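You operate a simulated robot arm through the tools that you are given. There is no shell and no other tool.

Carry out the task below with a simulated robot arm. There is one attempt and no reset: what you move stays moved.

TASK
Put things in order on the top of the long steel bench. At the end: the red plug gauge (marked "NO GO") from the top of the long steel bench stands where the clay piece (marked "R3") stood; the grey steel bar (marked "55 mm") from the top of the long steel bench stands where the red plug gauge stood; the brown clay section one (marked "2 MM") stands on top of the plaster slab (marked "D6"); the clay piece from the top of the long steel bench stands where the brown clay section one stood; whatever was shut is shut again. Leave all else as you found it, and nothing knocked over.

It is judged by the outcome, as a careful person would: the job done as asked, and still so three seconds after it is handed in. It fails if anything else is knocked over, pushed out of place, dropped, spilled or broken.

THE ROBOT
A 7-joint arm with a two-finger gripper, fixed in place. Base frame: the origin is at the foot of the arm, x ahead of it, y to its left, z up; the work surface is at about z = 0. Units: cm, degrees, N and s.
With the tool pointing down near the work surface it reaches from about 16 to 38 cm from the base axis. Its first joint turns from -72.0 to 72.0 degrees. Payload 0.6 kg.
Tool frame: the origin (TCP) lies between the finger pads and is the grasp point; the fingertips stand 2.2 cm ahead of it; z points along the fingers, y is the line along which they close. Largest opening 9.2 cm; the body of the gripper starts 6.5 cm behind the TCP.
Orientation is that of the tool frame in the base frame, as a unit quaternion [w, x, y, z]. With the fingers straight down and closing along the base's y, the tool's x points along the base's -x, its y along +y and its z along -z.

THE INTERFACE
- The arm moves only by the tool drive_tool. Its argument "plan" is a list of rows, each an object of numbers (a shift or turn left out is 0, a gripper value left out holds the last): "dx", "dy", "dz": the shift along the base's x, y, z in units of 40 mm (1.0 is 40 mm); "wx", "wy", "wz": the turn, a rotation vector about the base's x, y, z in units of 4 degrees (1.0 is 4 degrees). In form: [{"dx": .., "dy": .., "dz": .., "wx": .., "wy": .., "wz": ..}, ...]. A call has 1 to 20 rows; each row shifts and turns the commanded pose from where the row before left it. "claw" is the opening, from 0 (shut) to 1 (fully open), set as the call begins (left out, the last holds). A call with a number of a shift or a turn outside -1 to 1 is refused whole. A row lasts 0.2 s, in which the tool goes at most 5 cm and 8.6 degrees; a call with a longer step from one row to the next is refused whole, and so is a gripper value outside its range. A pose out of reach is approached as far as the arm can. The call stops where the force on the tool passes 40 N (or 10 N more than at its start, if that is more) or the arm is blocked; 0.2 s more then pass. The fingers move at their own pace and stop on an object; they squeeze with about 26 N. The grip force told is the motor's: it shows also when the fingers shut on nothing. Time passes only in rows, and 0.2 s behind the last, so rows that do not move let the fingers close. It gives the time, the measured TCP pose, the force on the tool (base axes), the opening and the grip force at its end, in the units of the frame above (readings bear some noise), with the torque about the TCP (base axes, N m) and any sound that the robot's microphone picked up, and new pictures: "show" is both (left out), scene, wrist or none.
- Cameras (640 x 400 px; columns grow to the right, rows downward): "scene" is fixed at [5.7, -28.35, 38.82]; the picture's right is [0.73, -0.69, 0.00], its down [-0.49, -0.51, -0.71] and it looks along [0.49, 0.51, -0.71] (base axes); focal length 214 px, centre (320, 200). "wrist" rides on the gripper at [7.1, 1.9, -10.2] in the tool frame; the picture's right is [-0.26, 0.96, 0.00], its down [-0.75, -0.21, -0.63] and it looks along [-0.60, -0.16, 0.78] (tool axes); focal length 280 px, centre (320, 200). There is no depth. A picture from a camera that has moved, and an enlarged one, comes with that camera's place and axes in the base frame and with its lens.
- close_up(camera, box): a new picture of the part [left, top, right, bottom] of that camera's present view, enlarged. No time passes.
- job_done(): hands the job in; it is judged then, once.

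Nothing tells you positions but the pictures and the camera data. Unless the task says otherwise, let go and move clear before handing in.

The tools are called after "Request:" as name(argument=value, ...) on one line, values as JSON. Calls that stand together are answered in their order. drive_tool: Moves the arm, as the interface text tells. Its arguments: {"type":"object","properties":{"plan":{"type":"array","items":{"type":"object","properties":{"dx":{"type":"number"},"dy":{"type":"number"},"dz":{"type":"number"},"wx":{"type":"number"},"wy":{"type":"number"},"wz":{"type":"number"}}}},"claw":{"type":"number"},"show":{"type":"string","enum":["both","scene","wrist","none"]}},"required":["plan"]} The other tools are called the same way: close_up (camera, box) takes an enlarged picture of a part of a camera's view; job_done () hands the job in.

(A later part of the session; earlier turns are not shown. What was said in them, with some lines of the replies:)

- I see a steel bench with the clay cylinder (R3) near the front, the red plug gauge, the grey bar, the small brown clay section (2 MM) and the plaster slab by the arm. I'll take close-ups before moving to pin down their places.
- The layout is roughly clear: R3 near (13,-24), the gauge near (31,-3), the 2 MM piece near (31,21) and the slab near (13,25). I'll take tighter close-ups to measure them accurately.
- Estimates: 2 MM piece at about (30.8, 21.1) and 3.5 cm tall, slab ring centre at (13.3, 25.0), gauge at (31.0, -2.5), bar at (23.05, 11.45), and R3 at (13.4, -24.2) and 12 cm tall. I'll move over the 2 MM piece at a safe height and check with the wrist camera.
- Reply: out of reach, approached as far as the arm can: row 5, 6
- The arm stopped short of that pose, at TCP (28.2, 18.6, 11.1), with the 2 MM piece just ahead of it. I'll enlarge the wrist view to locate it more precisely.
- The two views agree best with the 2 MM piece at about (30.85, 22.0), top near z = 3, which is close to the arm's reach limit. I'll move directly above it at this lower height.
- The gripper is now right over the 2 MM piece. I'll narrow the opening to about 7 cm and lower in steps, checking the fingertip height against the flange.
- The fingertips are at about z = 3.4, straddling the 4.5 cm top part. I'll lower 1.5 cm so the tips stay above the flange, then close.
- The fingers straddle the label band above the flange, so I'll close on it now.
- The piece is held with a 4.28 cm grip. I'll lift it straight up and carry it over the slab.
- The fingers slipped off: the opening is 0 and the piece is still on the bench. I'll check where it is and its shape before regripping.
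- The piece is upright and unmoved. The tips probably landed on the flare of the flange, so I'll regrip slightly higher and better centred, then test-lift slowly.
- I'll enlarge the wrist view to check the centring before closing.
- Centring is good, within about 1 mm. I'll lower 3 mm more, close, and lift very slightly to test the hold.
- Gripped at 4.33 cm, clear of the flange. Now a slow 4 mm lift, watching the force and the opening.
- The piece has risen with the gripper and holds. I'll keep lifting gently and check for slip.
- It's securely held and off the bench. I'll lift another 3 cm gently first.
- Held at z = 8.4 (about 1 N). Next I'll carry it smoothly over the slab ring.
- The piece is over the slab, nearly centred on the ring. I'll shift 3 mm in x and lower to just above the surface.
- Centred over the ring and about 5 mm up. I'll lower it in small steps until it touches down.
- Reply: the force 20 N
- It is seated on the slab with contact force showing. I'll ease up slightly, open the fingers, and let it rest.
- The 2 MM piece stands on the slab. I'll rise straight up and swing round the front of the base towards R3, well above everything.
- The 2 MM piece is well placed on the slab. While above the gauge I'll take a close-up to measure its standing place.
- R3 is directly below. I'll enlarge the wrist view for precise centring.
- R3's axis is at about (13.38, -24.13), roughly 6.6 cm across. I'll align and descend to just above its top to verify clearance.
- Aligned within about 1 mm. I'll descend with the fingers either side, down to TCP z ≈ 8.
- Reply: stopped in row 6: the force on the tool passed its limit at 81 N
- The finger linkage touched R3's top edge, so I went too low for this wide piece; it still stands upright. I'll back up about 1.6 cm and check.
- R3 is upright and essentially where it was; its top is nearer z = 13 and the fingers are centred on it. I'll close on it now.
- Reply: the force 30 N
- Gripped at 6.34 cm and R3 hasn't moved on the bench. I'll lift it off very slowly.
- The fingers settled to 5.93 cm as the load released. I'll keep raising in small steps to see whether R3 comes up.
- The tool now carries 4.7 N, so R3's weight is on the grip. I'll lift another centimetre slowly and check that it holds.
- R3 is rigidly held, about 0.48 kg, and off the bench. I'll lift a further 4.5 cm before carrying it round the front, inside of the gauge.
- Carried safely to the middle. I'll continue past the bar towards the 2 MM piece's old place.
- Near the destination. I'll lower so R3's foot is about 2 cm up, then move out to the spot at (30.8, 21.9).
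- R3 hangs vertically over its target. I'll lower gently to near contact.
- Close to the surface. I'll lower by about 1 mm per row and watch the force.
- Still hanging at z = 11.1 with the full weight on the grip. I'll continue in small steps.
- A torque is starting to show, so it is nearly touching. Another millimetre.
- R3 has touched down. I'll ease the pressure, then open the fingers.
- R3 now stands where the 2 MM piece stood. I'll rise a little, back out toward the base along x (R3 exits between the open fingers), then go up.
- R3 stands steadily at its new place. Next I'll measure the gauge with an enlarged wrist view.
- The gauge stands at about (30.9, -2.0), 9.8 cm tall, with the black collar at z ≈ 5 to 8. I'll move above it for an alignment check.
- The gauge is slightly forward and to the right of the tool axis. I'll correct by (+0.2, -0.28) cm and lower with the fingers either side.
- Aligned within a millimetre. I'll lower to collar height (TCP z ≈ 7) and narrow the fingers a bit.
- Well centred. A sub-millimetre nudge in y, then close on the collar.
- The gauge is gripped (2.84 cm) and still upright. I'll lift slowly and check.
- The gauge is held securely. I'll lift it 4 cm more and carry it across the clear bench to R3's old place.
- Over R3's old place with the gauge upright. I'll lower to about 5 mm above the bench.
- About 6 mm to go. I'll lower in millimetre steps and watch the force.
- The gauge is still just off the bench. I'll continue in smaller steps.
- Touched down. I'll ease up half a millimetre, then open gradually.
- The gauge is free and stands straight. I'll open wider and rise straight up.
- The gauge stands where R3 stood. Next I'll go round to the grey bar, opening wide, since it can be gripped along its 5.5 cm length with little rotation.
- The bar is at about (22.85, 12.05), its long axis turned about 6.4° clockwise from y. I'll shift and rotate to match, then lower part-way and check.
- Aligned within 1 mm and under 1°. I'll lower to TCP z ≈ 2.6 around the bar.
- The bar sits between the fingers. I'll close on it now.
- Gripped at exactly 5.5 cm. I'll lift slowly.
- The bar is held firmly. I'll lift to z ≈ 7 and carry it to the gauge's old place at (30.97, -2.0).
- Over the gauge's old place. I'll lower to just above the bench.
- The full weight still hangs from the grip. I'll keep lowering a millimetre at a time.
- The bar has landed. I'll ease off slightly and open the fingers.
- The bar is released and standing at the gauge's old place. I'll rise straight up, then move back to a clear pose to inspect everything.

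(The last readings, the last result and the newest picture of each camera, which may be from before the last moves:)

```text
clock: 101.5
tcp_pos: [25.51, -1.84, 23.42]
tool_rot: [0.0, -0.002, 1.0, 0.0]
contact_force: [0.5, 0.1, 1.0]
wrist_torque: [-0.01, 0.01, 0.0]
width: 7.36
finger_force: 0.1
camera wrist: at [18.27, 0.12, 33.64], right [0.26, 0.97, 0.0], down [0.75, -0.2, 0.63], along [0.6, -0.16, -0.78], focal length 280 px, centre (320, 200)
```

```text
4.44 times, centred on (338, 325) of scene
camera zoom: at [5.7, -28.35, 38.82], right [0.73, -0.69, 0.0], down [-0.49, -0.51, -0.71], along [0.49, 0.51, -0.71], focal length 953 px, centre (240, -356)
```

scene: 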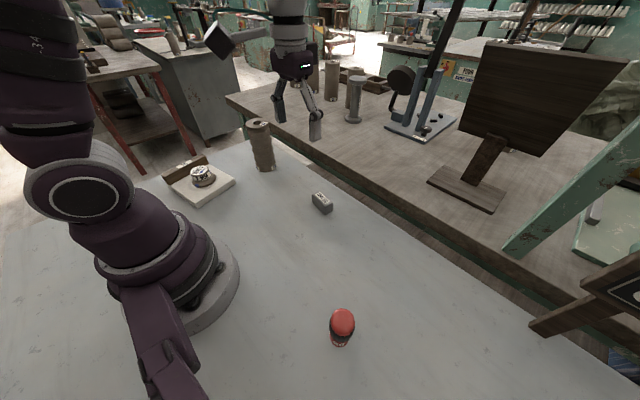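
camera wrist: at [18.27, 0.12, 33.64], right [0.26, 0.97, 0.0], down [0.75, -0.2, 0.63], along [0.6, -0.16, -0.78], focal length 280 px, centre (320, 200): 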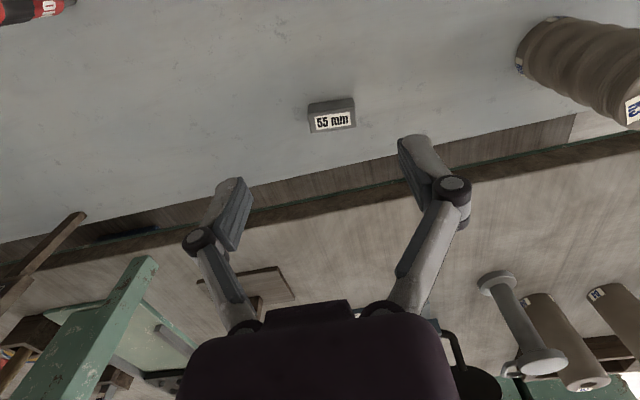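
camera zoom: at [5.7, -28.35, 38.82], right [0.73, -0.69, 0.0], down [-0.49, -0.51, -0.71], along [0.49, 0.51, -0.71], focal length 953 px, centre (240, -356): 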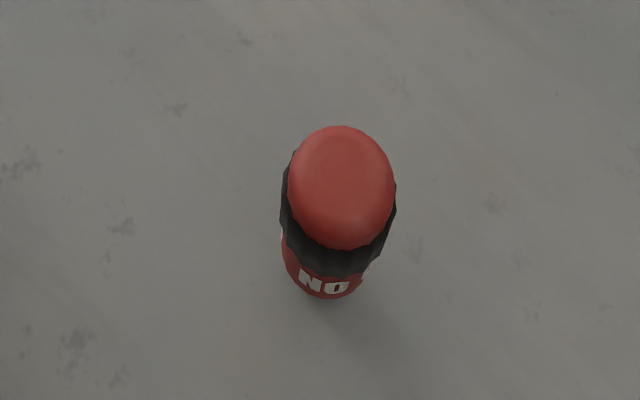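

All pieces stand upright. I'll take close-ups to confirm the bar's and R3's final places against the originals.

Request:
close_up(camera="scene", box=[290, 165, 354, 215])

Request:
close_up(camera="scene", box=[240, 140, 304, 180])

Request:
close_up(camera="scene", box=[150, 145, 246, 205])

Request:
close_up(camera="wrist", box=[270, 70, 400, 150])

```text
8.00 times, centred on (322, 190) of scene
camera zoom: at [5.7, -28.35, 38.82], right [0.73, -0.69, 0.0], down [-0.49, -0.51, -0.71], along [0.49, 0.51, -0.71], focal length 1716 px, centre (304, 280)
```

zoom: 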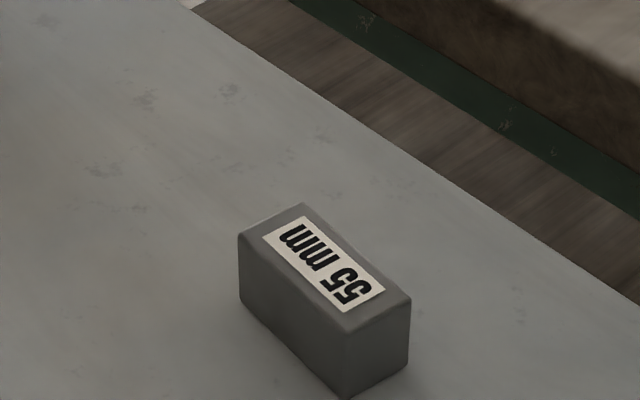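

```text
10.00 times, centred on (272, 160) of scene
camera zoom: at [5.7, -28.35, 38.82], right [0.73, -0.69, 0.0], down [-0.49, -0.51, -0.71], along [0.49, 0.51, -0.71], focal length 2145 px, centre (800, 600)
```

zoom: 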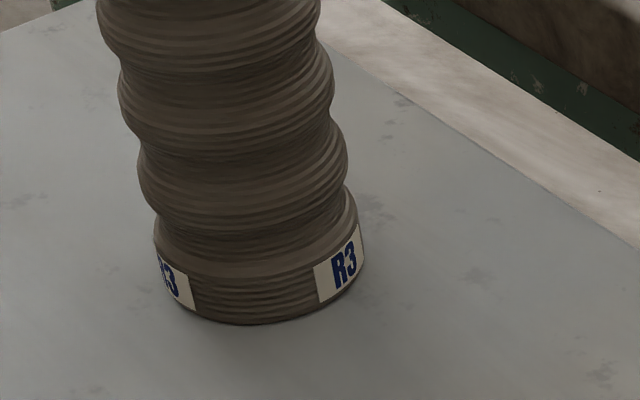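

```text
6.67 times, centred on (198, 175) of scene
camera zoom: at [5.7, -28.35, 38.82], right [0.73, -0.69, 0.0], down [-0.49, -0.51, -0.71], along [0.49, 0.51, -0.71], focal length 1430 px, centre (1133, 367)
```

zoom: 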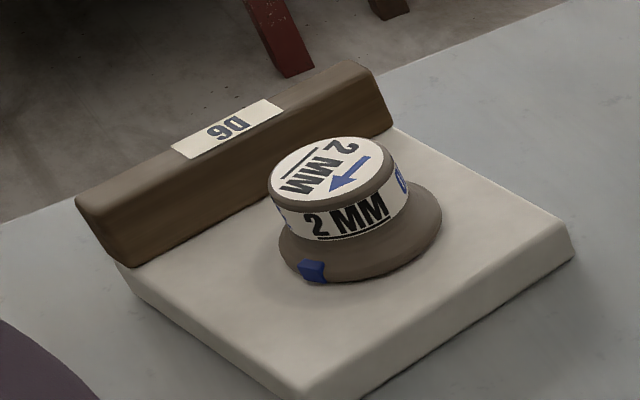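

```text
4.92 times, centred on (335, 110) of wrist
camera zoom: at [18.27, 0.12, 33.64], right [0.26, 0.97, 0.0], down [0.75, -0.2, 0.63], along [0.6, -0.16, -0.78], focal length 1380 px, centre (246, 643)
```

zoom: 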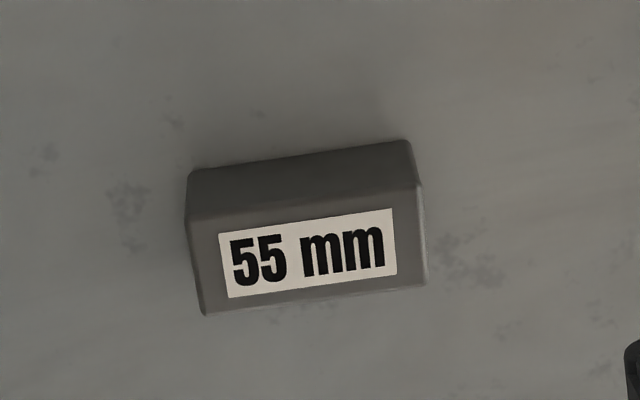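

Every piece matches its target within a few millimetres: the 2 MM piece is on the slab, R3 is where it stood, the gauge is where R3 stood, and the bar is where the gauge stood. Nothing else has moved, nothing was opened, and the gripper is clear, so I'm handing in.

Request:
job_done()

```text
The job is handed in.
```

The job is handed in. I haven't had a verdict back, but the last pictures show all four pieces upright and within a few millimetres of their targets:

- **Brown clay section one (2 MM):** it stands on the plaster slab (D6), on the ring mark.
- **Clay piece (R3):** it stands where the 2 MM section stood, about 3–5 mm off by my measurement.
- **Red plug gauge (NO GO):** it stands where R3 stood.
- **Grey bar (55 mm):** it stands where the gauge stood, about 2 mm off.

Two things went wrong on the way:

- **First grip on the 2 MM section:** the fingers slipped off as I lifted. The piece stayed upright and in place, and the second grip held.
- **Lowering over R3:** the finger linkage pressed on its top edge with about 81 N and the move stopped. R3 didn't move on the bench, and I saw no damage in the pictures.

I opened nothing, so there was nothing to shut again. The slab and everything else I checked are where they were, and the gripper is clear.
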